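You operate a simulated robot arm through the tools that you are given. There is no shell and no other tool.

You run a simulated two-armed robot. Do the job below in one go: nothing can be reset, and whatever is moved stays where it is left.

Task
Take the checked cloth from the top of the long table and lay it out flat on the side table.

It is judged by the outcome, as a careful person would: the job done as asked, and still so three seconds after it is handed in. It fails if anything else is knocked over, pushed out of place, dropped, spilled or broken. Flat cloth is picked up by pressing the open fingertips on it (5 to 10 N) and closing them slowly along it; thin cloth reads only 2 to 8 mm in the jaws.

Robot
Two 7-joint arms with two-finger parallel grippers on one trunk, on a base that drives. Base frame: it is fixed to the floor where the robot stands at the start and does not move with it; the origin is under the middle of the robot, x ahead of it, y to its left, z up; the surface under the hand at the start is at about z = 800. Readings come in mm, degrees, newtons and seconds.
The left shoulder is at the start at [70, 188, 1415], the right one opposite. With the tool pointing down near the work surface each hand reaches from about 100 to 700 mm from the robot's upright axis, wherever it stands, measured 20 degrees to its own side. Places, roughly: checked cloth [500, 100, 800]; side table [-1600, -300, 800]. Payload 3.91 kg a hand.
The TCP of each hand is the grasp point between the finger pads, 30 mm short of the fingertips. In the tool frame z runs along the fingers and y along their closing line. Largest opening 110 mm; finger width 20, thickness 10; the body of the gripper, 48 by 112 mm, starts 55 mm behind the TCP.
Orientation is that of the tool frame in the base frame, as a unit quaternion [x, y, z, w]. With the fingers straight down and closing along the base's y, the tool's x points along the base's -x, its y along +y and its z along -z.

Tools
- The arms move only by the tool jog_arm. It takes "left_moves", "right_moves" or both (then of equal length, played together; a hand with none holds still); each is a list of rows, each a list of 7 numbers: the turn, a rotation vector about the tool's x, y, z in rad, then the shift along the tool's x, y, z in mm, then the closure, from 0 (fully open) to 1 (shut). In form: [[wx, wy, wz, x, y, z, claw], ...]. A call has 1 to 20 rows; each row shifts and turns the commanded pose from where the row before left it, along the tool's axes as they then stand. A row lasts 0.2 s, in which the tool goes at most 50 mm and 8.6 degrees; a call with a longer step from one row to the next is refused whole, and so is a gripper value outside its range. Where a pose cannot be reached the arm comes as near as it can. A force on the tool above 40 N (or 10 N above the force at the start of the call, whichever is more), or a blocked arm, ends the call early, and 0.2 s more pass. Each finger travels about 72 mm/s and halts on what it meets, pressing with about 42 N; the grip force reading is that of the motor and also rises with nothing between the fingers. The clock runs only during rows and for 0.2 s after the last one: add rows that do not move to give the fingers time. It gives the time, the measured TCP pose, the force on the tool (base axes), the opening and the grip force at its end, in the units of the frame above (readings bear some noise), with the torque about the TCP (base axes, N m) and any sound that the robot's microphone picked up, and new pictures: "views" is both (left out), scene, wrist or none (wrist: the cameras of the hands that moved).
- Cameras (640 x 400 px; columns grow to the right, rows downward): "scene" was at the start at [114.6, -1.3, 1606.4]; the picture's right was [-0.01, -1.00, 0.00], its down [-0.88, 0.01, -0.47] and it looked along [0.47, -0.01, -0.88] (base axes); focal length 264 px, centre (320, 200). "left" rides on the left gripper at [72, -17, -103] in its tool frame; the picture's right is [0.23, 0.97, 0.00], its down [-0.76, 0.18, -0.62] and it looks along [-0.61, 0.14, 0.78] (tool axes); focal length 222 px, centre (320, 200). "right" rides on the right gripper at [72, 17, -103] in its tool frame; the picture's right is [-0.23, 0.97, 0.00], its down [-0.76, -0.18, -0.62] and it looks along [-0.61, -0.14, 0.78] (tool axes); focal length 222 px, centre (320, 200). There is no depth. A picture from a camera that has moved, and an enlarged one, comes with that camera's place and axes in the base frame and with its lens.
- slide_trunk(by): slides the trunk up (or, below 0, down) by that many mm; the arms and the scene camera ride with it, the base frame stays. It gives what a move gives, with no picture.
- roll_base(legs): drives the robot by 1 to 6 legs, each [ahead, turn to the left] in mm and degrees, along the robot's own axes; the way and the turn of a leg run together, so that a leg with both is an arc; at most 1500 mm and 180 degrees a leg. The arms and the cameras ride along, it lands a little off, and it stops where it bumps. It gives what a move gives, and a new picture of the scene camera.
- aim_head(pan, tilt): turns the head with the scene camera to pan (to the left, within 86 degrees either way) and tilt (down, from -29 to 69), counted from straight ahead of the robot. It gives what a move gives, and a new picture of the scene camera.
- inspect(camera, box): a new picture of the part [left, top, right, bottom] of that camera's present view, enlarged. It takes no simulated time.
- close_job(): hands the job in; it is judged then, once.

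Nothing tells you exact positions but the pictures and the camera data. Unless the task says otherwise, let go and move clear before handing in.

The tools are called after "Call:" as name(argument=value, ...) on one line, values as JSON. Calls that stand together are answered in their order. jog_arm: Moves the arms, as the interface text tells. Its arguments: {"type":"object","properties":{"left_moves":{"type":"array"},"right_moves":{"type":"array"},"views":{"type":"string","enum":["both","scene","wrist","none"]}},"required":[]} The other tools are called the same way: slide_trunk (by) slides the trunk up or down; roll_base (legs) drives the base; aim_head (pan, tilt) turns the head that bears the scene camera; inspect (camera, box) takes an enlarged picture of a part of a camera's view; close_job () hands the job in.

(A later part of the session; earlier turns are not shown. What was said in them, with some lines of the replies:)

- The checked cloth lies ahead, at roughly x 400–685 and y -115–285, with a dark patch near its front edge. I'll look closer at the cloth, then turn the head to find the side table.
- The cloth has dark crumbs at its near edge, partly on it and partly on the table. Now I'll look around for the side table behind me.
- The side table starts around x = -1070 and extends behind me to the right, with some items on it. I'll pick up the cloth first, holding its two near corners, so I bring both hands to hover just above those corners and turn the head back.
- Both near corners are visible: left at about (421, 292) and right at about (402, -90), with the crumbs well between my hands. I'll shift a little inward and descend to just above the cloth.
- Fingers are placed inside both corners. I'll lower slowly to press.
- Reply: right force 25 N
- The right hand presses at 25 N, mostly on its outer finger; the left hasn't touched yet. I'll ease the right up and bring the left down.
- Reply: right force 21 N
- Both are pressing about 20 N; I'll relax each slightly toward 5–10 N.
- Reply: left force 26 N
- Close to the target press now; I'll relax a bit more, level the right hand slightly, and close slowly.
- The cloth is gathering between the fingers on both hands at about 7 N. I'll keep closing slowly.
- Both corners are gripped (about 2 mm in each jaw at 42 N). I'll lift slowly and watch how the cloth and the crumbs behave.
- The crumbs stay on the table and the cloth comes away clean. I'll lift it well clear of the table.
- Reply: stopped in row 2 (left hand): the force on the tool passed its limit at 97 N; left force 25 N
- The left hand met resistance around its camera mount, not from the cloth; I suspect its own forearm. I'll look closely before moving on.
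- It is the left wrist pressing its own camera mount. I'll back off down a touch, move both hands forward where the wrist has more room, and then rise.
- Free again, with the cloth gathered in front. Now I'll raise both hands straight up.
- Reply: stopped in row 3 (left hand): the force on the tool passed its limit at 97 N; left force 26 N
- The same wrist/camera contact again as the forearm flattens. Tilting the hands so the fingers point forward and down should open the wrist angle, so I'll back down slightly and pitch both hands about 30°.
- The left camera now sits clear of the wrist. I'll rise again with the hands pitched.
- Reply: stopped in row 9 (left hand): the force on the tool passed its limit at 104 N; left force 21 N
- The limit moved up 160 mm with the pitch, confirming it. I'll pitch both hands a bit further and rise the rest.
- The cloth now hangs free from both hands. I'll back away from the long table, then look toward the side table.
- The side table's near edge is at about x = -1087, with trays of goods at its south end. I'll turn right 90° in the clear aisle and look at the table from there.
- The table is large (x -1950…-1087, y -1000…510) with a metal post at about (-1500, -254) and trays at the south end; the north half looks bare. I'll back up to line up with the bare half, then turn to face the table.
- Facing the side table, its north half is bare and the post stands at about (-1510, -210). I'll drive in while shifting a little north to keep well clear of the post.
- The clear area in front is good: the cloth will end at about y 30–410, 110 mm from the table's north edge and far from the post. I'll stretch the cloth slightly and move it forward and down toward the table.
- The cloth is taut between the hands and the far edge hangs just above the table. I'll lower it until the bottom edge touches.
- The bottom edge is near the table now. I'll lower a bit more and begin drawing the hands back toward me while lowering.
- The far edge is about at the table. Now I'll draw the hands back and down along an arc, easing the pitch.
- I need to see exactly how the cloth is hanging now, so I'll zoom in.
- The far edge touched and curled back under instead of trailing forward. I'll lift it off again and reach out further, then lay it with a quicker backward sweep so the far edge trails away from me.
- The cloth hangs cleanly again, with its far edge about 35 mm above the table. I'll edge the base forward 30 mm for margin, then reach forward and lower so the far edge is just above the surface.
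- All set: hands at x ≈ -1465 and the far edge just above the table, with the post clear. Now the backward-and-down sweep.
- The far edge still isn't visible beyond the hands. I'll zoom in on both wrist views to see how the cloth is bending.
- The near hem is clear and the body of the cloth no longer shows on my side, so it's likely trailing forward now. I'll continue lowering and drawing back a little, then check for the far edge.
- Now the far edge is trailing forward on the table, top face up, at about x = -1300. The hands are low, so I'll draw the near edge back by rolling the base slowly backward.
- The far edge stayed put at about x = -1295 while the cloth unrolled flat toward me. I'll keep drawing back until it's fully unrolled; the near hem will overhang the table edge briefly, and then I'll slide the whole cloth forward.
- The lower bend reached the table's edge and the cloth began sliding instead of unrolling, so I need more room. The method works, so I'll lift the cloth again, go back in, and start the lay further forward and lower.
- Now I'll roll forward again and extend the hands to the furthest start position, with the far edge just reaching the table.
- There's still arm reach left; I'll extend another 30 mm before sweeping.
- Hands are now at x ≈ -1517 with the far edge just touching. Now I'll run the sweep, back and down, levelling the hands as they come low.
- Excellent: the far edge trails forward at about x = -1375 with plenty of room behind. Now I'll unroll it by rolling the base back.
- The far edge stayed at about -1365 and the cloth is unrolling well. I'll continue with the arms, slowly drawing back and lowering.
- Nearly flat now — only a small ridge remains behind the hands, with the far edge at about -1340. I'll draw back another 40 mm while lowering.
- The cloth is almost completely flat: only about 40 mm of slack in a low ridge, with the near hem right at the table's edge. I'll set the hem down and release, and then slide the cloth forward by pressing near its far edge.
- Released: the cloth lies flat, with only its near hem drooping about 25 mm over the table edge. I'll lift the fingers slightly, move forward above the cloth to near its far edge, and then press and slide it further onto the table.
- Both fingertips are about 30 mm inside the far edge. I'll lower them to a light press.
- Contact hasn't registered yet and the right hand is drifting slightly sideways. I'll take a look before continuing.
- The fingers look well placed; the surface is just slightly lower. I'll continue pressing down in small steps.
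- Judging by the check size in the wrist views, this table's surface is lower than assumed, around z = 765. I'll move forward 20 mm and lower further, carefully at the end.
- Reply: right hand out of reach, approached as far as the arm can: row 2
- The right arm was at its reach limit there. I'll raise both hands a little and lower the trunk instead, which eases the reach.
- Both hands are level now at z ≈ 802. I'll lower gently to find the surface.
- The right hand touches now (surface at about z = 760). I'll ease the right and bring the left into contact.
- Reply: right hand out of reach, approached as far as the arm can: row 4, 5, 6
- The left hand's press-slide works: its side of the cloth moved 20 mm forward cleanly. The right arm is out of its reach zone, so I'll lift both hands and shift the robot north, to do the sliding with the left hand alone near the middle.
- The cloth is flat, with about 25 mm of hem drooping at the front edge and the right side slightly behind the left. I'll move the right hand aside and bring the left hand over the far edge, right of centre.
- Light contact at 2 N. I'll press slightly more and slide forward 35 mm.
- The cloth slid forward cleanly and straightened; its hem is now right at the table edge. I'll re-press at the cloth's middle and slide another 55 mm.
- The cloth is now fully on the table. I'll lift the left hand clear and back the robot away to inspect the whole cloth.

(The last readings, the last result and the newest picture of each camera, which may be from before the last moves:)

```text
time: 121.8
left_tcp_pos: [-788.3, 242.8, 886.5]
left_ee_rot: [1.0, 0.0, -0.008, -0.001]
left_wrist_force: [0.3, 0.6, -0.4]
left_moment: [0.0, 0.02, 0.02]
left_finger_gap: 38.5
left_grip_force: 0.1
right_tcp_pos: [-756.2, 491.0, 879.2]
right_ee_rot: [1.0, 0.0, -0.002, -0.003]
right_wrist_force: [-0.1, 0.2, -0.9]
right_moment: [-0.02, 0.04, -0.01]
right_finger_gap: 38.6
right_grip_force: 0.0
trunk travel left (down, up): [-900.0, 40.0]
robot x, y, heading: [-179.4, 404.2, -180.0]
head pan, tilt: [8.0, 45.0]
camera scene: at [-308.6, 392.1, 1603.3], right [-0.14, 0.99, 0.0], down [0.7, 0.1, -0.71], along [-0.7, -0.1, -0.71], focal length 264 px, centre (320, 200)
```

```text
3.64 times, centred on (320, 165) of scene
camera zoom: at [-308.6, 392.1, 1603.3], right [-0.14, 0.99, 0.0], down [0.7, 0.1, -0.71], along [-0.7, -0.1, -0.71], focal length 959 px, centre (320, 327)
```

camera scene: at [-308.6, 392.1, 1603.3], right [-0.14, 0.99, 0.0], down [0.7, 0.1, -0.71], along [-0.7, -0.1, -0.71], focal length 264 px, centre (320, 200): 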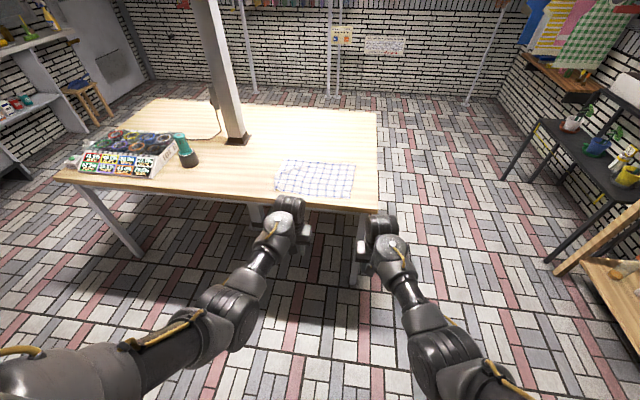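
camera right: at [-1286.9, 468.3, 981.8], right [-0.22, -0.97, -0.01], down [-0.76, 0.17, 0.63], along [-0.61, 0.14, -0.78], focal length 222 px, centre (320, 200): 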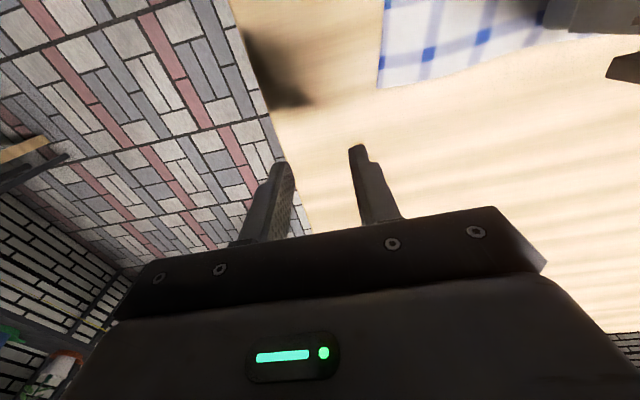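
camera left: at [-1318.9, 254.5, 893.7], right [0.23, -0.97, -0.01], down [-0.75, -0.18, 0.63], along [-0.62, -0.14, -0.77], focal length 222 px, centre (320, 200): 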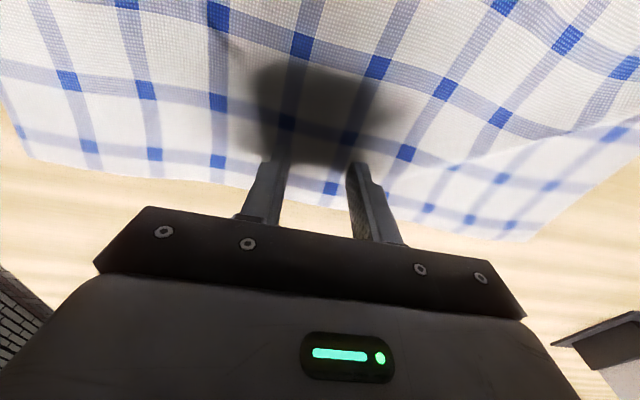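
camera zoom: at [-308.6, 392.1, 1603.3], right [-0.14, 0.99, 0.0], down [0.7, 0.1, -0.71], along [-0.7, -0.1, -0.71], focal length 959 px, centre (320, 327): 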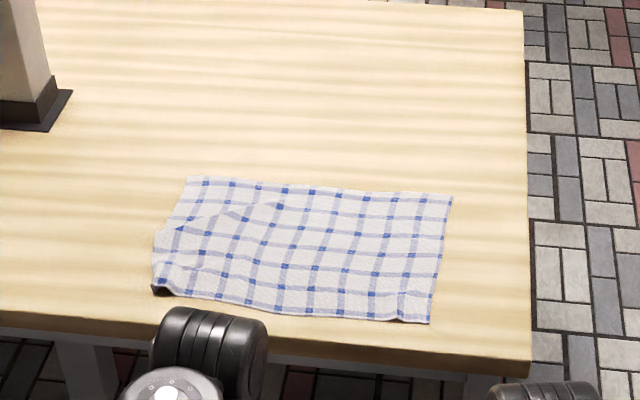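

Most of the cloth is flat on the table, but the left side seems to have a pleat and a curled corner. I'll look closer.

Call:
inspect(camera="scene", box=[270, 150, 360, 206])

Call:
inspect(camera="scene", box=[270, 155, 315, 200])

Call:
inspect(camera="left", box=[0, 0, 640, 400])

```text
7.11 times, centred on (315, 178) of scene
camera zoom: at [-308.6, 392.1, 1603.3], right [-0.14, 0.99, 0.0], down [0.7, 0.1, -0.71], along [-0.7, -0.1, -0.71], focal length 1876 px, centre (356, 356)
```

zoom: 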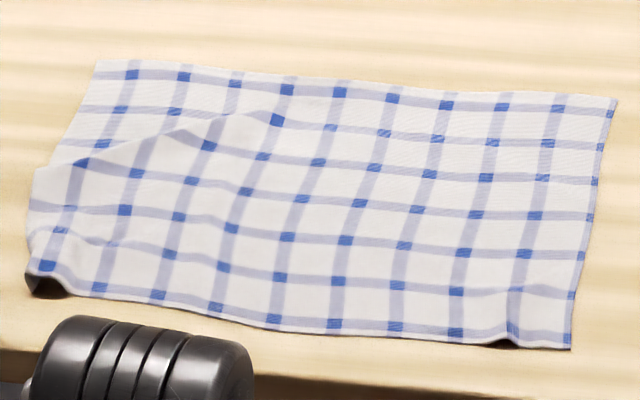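

```text
8.89 times, centred on (292, 178) of scene
camera zoom: at [-308.6, 392.1, 1603.3], right [-0.14, 0.99, 0.0], down [0.7, 0.1, -0.71], along [-0.7, -0.1, -0.71], focal length 2345 px, centre (564, 400)
```

zoom: 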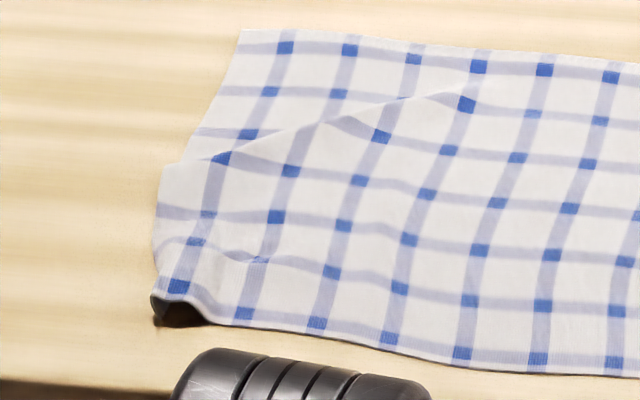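

```text
1.00 times, centred on (320, 200) of left (not enlarged: the box is as wide or as high as the picture)
camera zoom: at [-714.6, 259.2, 989.3], right [0.23, -0.97, -0.01], down [-0.75, -0.18, 0.63], along [-0.62, -0.14, -0.77], focal length 222 px, centre (320, 200)
```

zoom: 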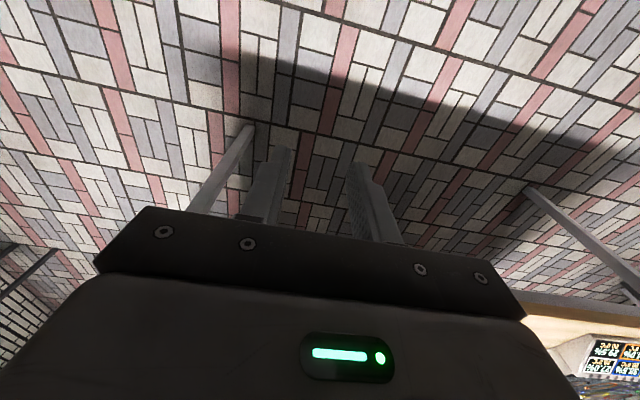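

There's a diagonal pleat on the left side with about 20 mm of overlap, and the near-left corner is arched up. I'll drive back in, line up the left hand with that corner, press there and draw it toward me to take the pleat out.

Call:
roll_base(legs=[[0, 15.4], [582, 0], [0, -15.4]])

Call:
aim_head(pan=8, tilt=60)

```text
time: 126.9
left_tcp_pos: [-1354.2, 78.2, 887.5]
left_ee_rot: [1.0, 0.004, -0.008, -0.001]
left_wrist_force: [0.1, 0.4, 0.1]
left_moment: [0.03, -0.01, 0.03]
left_finger_gap: 38.6
left_grip_force: 0.1
right_tcp_pos: [-1325.2, 326.5, 878.8]
right_ee_rot: [1.0, 0.003, -0.002, -0.003]
right_wrist_force: [0.2, 0.3, -0.3]
right_moment: [0.02, 0.02, -0.01]
right_finger_gap: 38.6
right_grip_force: 0.1
trunk travel left (down, up): [-900.0, 40.0]
robot x, y, heading: [-750.4, 245.8, -179.3]
head pan, tilt: [8.0, 45.0]
camera scene: at [-876.3, 230.0, 1603.3], right [-0.15, 0.99, 0.0], down [0.7, 0.1, -0.71], along [-0.7, -0.1, -0.71], focal length 264 px, centre (320, 200)
```

scene: 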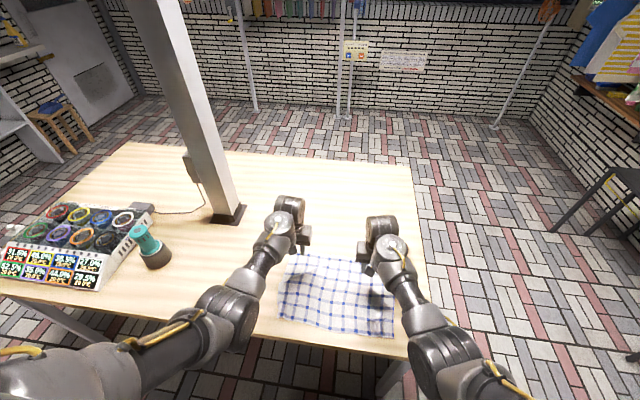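

```text
time: 127.7
left_tcp_pos: [-1353.9, 79.3, 888.3]
left_ee_rot: [1.0, 0.004, -0.008, 0.0]
left_wrist_force: [-1.2, 0.0, -0.5]
left_moment: [-0.02, -0.03, -0.01]
left_finger_gap: 38.6
left_grip_force: 0.0
right_tcp_pos: [-1324.5, 327.7, 878.9]
right_ee_rot: [1.0, 0.003, -0.001, -0.004]
right_wrist_force: [0.3, 0.5, -0.8]
right_moment: [0.01, 0.0, -0.02]
right_finger_gap: 38.2
right_grip_force: 0.0
trunk travel left (down, up): [-900.0, 40.0]
robot x, y, heading: [-745.6, 244.8, -179.3]
head pan, tilt: [8.0, 60.0]
camera scene: at [-861.8, 233.5, 1583.9], right [-0.15, 0.99, 0.0], down [0.86, 0.13, -0.5], along [-0.5, -0.07, -0.87], focal length 264 px, centre (320, 200)
```

scene: 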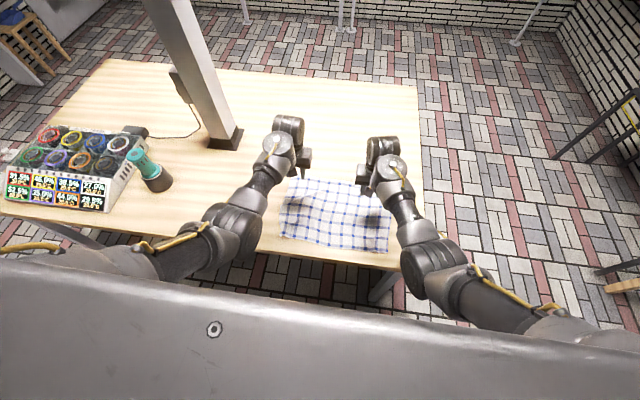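

Call:
inspect(camera="scene", box=[265, 165, 405, 260])

Call:
inspect(camera="left", box=[0, 0, 640, 400])

```text
4.21 times, centred on (335, 212) of scene
camera zoom: at [-861.8, 233.5, 1583.9], right [-0.15, 0.99, 0.0], down [0.86, 0.13, -0.5], along [-0.5, -0.07, -0.87], focal length 1111 px, centre (257, 147)
```

zoom: 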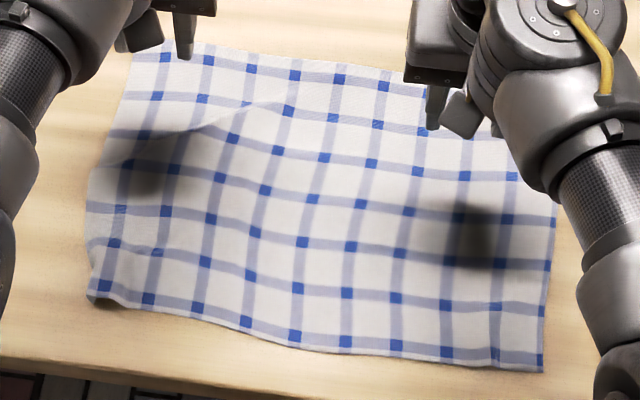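

```text
1.00 times, centred on (320, 200) of left (not enlarged: the box is as wide or as high as the picture)
camera zoom: at [-1280.9, 95.3, 989.1], right [0.24, -0.97, -0.01], down [-0.75, -0.19, 0.63], along [-0.62, -0.15, -0.77], focal length 222 px, centre (320, 200)
```

zoom: 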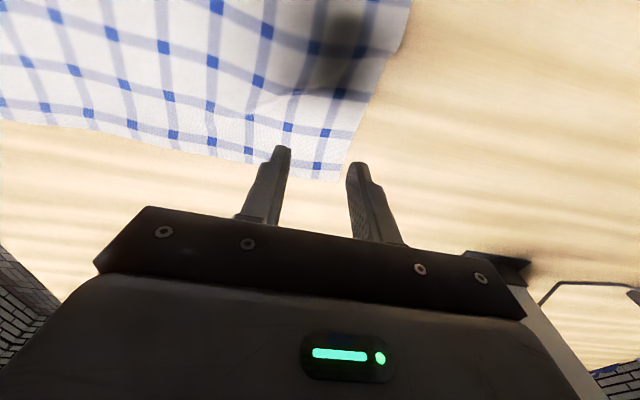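

I'll bring the left hand low over the near-left area of the cloth.

Call:
jog_arm(left_moves=[[0, 0, 0, 0, -3, 20, 0.65], [0, 0, 0, 0, -3, 20, 0.65], [0, 0, 0, 18.6, -3, 2, 0.65], [0, 0, 0, 18.6, -3, 2, 0.65], [0, 0, 0, 18.6, -1, 4, 0.65], [0, 0, 0, 18.6, 0, 5, 0.65], [0, 0, 0, 18.6, 0, 5, 0.65], [0, 0, 0, 18.6, 0, 5, 0.65], [0, 0, 0, 18.6, 0, 8, 0.65], [0, 0, 0, 18.6, 0, 10, 0.65], [0, 0, 0, 0, 0, 8, 0.65], [0, 0, 0, 0, 0, 0, 0.65]], views="wrist")

Call:
inspect(camera="scene", box=[265, 165, 405, 260])

```text
time: 130.3
left_tcp_pos: [-1206.2, 92.7, 796.0]
left_ee_rot: [1.0, 0.004, -0.008, 0.0]
left_wrist_force: [0.9, 0.2, 0.1]
left_moment: [0.01, -0.01, 0.0]
left_finger_gap: 38.7
left_grip_force: 0.1
right_tcp_pos: [-1324.4, 326.7, 880.1]
right_ee_rot: [1.0, 0.003, -0.001, -0.003]
right_wrist_force: [-0.6, 0.2, 0.1]
right_moment: [-0.05, -0.03, 0.0]
right_finger_gap: 38.5
right_grip_force: 0.1
trunk travel left (down, up): [-900.0, 40.0]
robot x, y, heading: [-747.4, 242.2, -179.3]
head pan, tilt: [8.0, 60.0]
camera left: at [-1133.7, 109.4, 897.9], right [0.24, -0.97, -0.01], down [-0.75, -0.19, 0.63], along [-0.62, -0.15, -0.77], focal length 222 px, centre (320, 200)
```

left: 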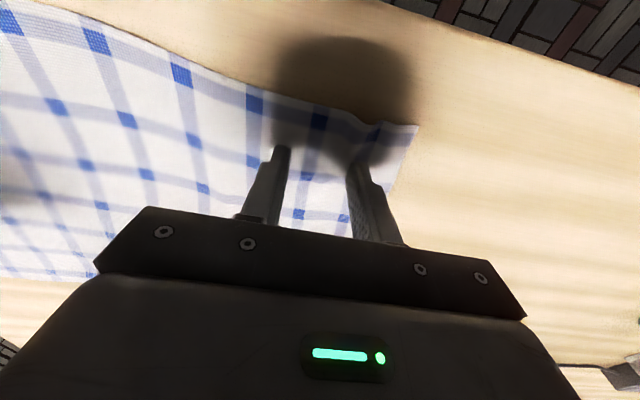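

```text
4.21 times, centred on (335, 212) of scene
camera zoom: at [-861.7, 232.9, 1583.8], right [-0.15, 0.99, 0.0], down [0.86, 0.13, -0.5], along [-0.49, -0.07, -0.87], focal length 1111 px, centre (257, 147)
```

zoom: 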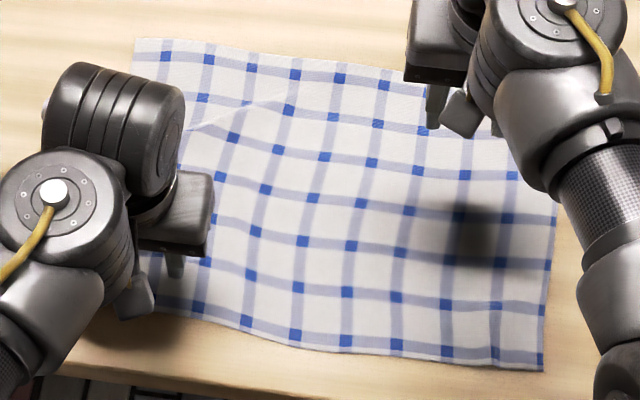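

Call:
jog_arm(left_moves=[[0, 0, 0, 0, 0, 2.5, 0.65], [0, 0, 0, 0, 0, 1, 0.65], [0, 0, 0, 0, 0, 0.8, 0.65], [0, 0, 0, 0, 0, 0, 0.65], [0, 0, 0, 0, 0, 0, 0.65]], views="none")

```text
time: 131.5
left_tcp_pos: [-1207.3, 92.1, 791.3]
left_ee_rot: [1.0, 0.004, -0.008, -0.001]
left_wrist_force: [-0.7, 0.2, 0.3]
left_moment: [-0.02, 0.01, 0.02]
left_finger_gap: 38.5
left_grip_force: 0.1
right_tcp_pos: [-1323.2, 327.1, 878.5]
right_ee_rot: [1.0, 0.003, -0.001, -0.004]
right_wrist_force: [-0.1, -0.4, 0.7]
right_moment: [-0.03, 0.0, 0.05]
right_finger_gap: 38.1
right_grip_force: 0.0
trunk travel left (down, up): [-900.0, 40.0]
robot x, y, heading: [-746.7, 242.9, -179.5]
head pan, tilt: [8.0, 60.0]
```

Call:
jog_arm(left_moves=[[0, 0, 0, 0, 0, 0.7, 0.65], [0, 0, 0, 0, 0, 0.5, 0.65], [0, 0, 0, 0, 0, 0, 0.65], [0, 0, 0, 0, 0, 0, 0.65]], views="none")

```text
time: 132.5
left_tcp_pos: [-1207.3, 92.6, 791.0]
left_ee_rot: [1.0, 0.004, -0.009, 0.0]
left_wrist_force: [-0.2, -1.2, 12.5]
left_moment: [-0.11, -0.11, 0.02]
left_finger_gap: 38.5
left_grip_force: 0.1
right_tcp_pos: [-1322.8, 327.4, 878.8]
right_ee_rot: [1.0, 0.004, -0.003, -0.004]
right_wrist_force: [0.1, 0.2, -0.6]
right_moment: [-0.02, 0.02, -0.02]
right_finger_gap: 38.5
right_grip_force: 0.1
trunk travel left (down, up): [-900.0, 40.0]
robot x, y, heading: [-746.4, 246.2, -179.3]
head pan, tilt: [8.0, 60.0]
```

Pressing at 12 N. I'll slide this part toward me 25 mm and slightly outward to pull the pleat out.

Call:
jog_arm(left_moves=[[0, 0, 0, 3, 0.5, 0, 0.65], [0, 0, 0, 4, 1, 0.03, 0.65], [0, 0, 0, 4, 1, 0.04, 0.65], [0, 0, 0, 4, 1, 0.04, 0.65], [0, 0, 0, 4, 1, 0.05, 0.65], [0, 0, 0, 4, 1, 0.05, 0.65], [0, 0, 0, 0, 0, 0, 0.65]], views="wrist")

Call:
inspect(camera="scene", box=[265, 165, 405, 260])

```text
time: 134.1
left_tcp_pos: [-1183.6, 89.3, 791.3]
left_ee_rot: [1.0, 0.005, -0.009, 0.0]
left_wrist_force: [-7.3, 0.7, 26.4]
left_moment: [-0.09, 0.06, -0.04]
left_finger_gap: 38.6
left_grip_force: 0.1
right_tcp_pos: [-1322.2, 329.2, 879.6]
right_ee_rot: [1.0, 0.003, -0.003, -0.003]
right_wrist_force: [-0.1, -0.3, 0.2]
right_moment: [0.0, 0.03, -0.01]
right_finger_gap: 38.5
right_grip_force: 0.0
trunk travel left (down, up): [-900.0, 40.0]
robot x, y, heading: [-744.2, 241.5, -179.4]
head pan, tilt: [8.0, 60.0]
camera left: at [-1110.5, 105.0, 893.1], right [0.24, -0.97, -0.01], down [-0.75, -0.19, 0.64], along [-0.62, -0.15, -0.77], focal length 222 px, centre (320, 200)
```

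left: 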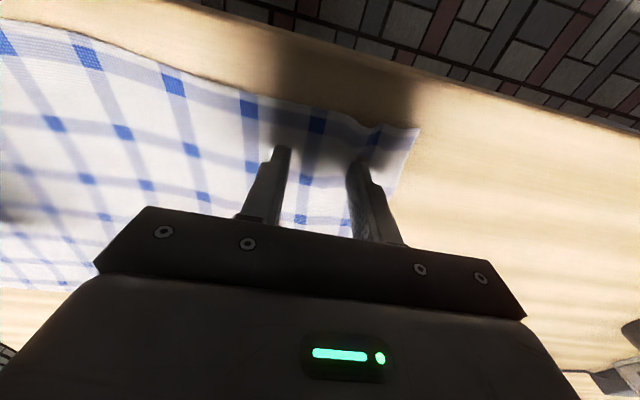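

```text
4.21 times, centred on (335, 212) of scene
camera zoom: at [-860.1, 234.3, 1584.1], right [-0.15, 0.99, 0.0], down [0.86, 0.13, -0.5], along [-0.5, -0.07, -0.87], focal length 1111 px, centre (257, 147)
```

zoom: 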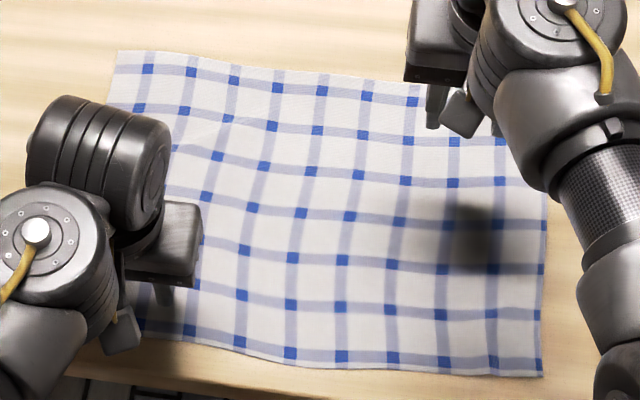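

The pleat has largely pulled out. I'll lift and move the hand aside to check the left edge and corner.

Call:
jog_arm(left_moves=[[0, 0, 0, 0, 0, -2, 0.65], [0, 0, 0, 0, 0, -10, 0.65], [0, 0, 0, -10, 0, -18, 0.65], [0, 0, 0, -10, 25, -10, 0.65], [0, 0, 0, -10, 30, 0, 0.65], [0, 0, 0, -10, 30, 0, 0.65], [0, 0, 0, 0, 30, 0, 0.65], [0, 0, 0, 0, 20, 0, 0.65], [0, 0, 0, 0, 0, 0, 0.65]], views="wrist")

Call:
inspect(camera="scene", box=[265, 165, 405, 260])

```text
time: 136.1
left_tcp_pos: [-1223.2, -48.4, 829.1]
left_ee_rot: [1.0, 0.004, -0.008, -0.001]
left_wrist_force: [0.7, 0.2, 0.1]
left_moment: [0.01, -0.02, -0.05]
left_finger_gap: 38.2
left_grip_force: 0.1
right_tcp_pos: [-1324.2, 326.5, 878.7]
right_ee_rot: [1.0, 0.003, -0.002, -0.003]
right_wrist_force: [-0.7, 0.1, -0.4]
right_moment: [0.01, 0.03, 0.01]
right_finger_gap: 38.3
right_grip_force: 0.1
trunk travel left (down, up): [-900.0, 40.0]
robot x, y, heading: [-746.7, 244.6, -179.5]
head pan, tilt: [8.0, 60.0]
camera left: at [-1149.9, -31.9, 932.1], right [0.24, -0.97, -0.01], down [-0.75, -0.19, 0.63], along [-0.62, -0.15, -0.77], focal length 222 px, centre (320, 200)
```

left: 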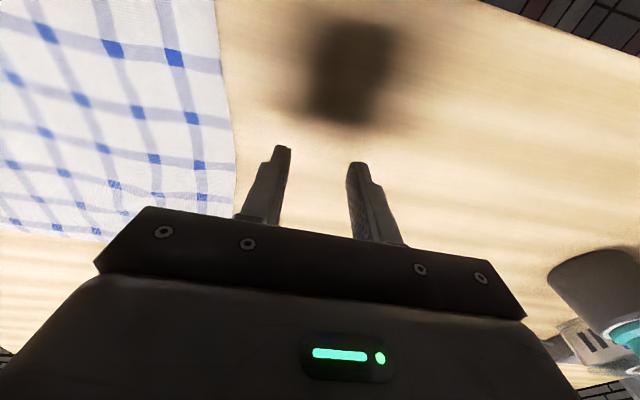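

```text
4.21 times, centred on (335, 212) of scene
camera zoom: at [-862.0, 233.4, 1583.8], right [-0.15, 0.99, 0.0], down [0.86, 0.13, -0.5], along [-0.49, -0.07, -0.87], focal length 1111 px, centre (257, 147)
```

zoom: 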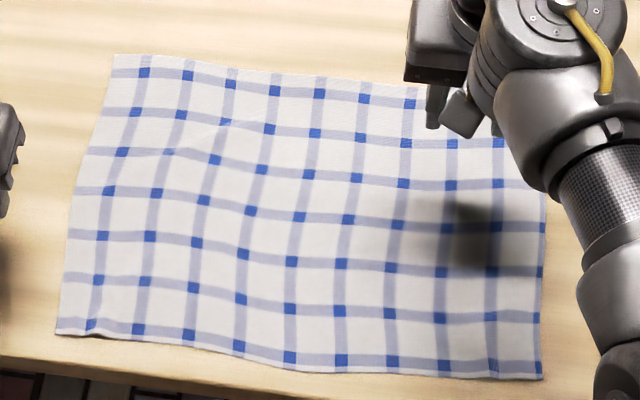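

The pleat and the curled corner are gone, and the cloth lies flat and entirely on the table. I'll raise the hand a little and back the robot straight away for a final look.

Call:
jog_arm(left_moves=[[0, 0, 0, 0, 0, -10, 0.65], [0, 0, 0, -10, 0, -15, 0.65], [0, 0, 0, -10, 0, -5, 0.65], [0, 0, 0, 0, 0, 0, 0.65]], views="none")

Call:
roll_base(legs=[[-500, 0]])

Call:
aim_head(pan=5, tilt=42)

Call:
inspect(camera="scene", box=[270, 140, 410, 228])

```text
time: 137.1
left_tcp_pos: [-1241.2, -48.3, 860.3]
left_ee_rot: [1.0, 0.005, -0.007, 0.0]
left_wrist_force: [-0.2, -0.4, 0.5]
left_moment: [-0.01, 0.0, 0.0]
left_finger_gap: 38.1
left_grip_force: 0.0
right_tcp_pos: [-1323.6, 326.1, 879.4]
right_ee_rot: [1.0, 0.004, -0.002, -0.003]
right_wrist_force: [0.4, 0.1, -0.5]
right_moment: [-0.01, 0.01, 0.0]
right_finger_gap: 38.6
right_grip_force: 0.0
trunk travel left (down, up): [-900.0, 40.0]
robot x, y, heading: [-744.1, 246.8, -179.2]
head pan, tilt: [8.0, 60.0]
```

```text
time: 140.0
left_tcp_pos: [-746.2, -42.4, 859.1]
left_ee_rot: [1.0, 0.003, -0.008, -0.001]
left_wrist_force: [0.1, -0.3, 0.0]
left_moment: [-0.03, 0.01, -0.01]
left_finger_gap: 38.4
left_grip_force: 0.1
right_tcp_pos: [-826.7, 333.3, 878.3]
right_ee_rot: [1.0, 0.0, -0.002, -0.003]
right_wrist_force: [1.1, 0.0, -0.1]
right_moment: [-0.01, 0.01, 0.04]
right_finger_gap: 38.6
right_grip_force: 0.1
trunk travel left (down, up): [-900.0, 40.0]
robot x, y, heading: [-245.3, 248.3, -179.7]
head pan, tilt: [8.0, 60.0]
camera scene: at [-365.0, 236.2, 1583.8], right [-0.14, 0.99, 0.0], down [0.86, 0.12, -0.5], along [-0.49, -0.07, -0.87], focal length 264 px, centre (320, 200)
```

scene: 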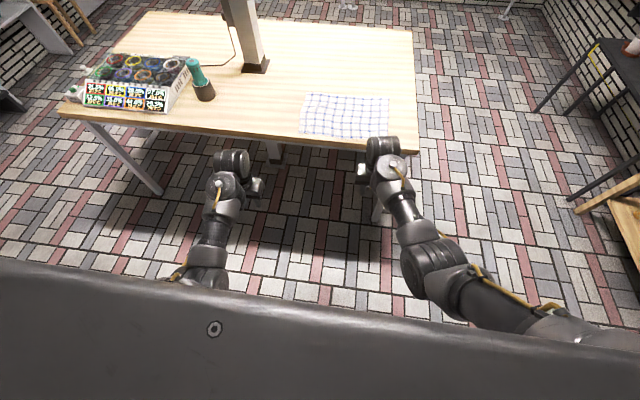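

```text
time: 140.8
left_tcp_pos: [-746.7, -42.9, 859.8]
left_ee_rot: [1.0, 0.002, -0.008, 0.0]
left_wrist_force: [0.0, 0.1, 0.0]
left_moment: [0.0, 0.03, 0.04]
left_finger_gap: 38.5
left_grip_force: 0.1
right_tcp_pos: [-826.9, 332.3, 878.8]
right_ee_rot: [1.0, 0.001, -0.001, -0.004]
right_wrist_force: [-0.2, -0.2, 0.4]
right_moment: [0.03, -0.01, -0.03]
right_finger_gap: 38.5
right_grip_force: 0.0
trunk travel left (down, up): [-900.0, 40.0]
robot x, y, heading: [-247.2, 247.1, -179.8]
head pan, tilt: [5.0, 42.0]
camera scene: at [-381.3, 238.1, 1607.6], right [-0.09, 1.0, 0.0], down [0.67, 0.06, -0.74], along [-0.74, -0.07, -0.67], focal length 264 px, centre (320, 200)
```

scene: 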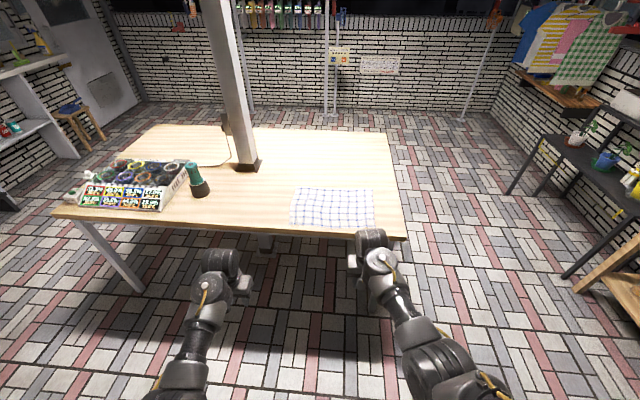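

```text
4.55 times, centred on (340, 184) of scene
camera zoom: at [-381.3, 238.1, 1607.6], right [-0.09, 1.0, 0.0], down [0.67, 0.06, -0.74], along [-0.74, -0.07, -0.67], focal length 1199 px, centre (229, 273)
```

zoom: 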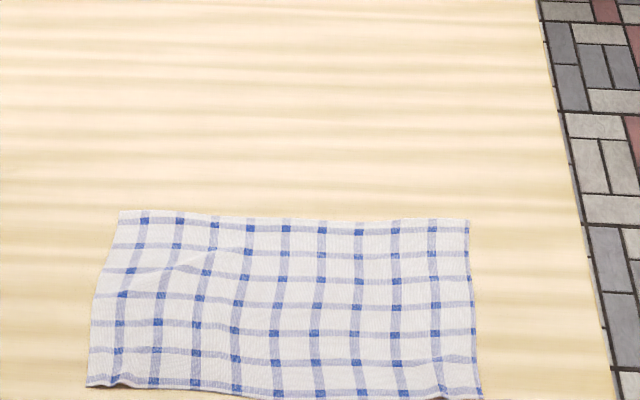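

Call:
inspect(camera="scene", box=[285, 180, 385, 242])

```text
6.40 times, centred on (335, 211) of scene
camera zoom: at [-381.3, 238.1, 1607.6], right [-0.09, 1.0, 0.0], down [0.67, 0.06, -0.74], along [-0.74, -0.07, -0.67], focal length 1688 px, centre (224, 130)
```

zoom: 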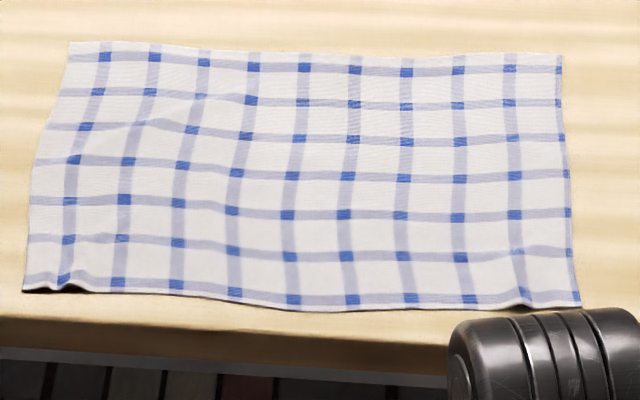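

The cloth lies spread out flat on the side table, fully on the top, with only faint ripples where I held the corners. Nothing else on the table has moved, and both hands are open and clear, so I'm handing the job in.

Call:
close_job()

```text
The job is handed in.
```

The checked cloth now lies flat on the side table, wholly on the top. Only faint ripples remain near the two corners I gripped.

- **Position:** It sits on the bare north half of the table. The near-left corner is closest to the front edge, with about 25 mm to spare. The post and the trays on the side table were not touched.
- **Laying it out:** It took three attempts, because the far edge curled under or slid at first. I then pressed it further onto the table and pulled out a pleat on the left side.
- **Crumbs:** The dark crumbs by the cloth's near edge on the long table stayed there when I lifted the cloth.
- **Left arm:** It stopped on its force limit three times while lifting, when its wrist appeared to press on its own camera mount. The arm worked normally afterwards.

Both hands were open and clear of the table when I handed the job in.
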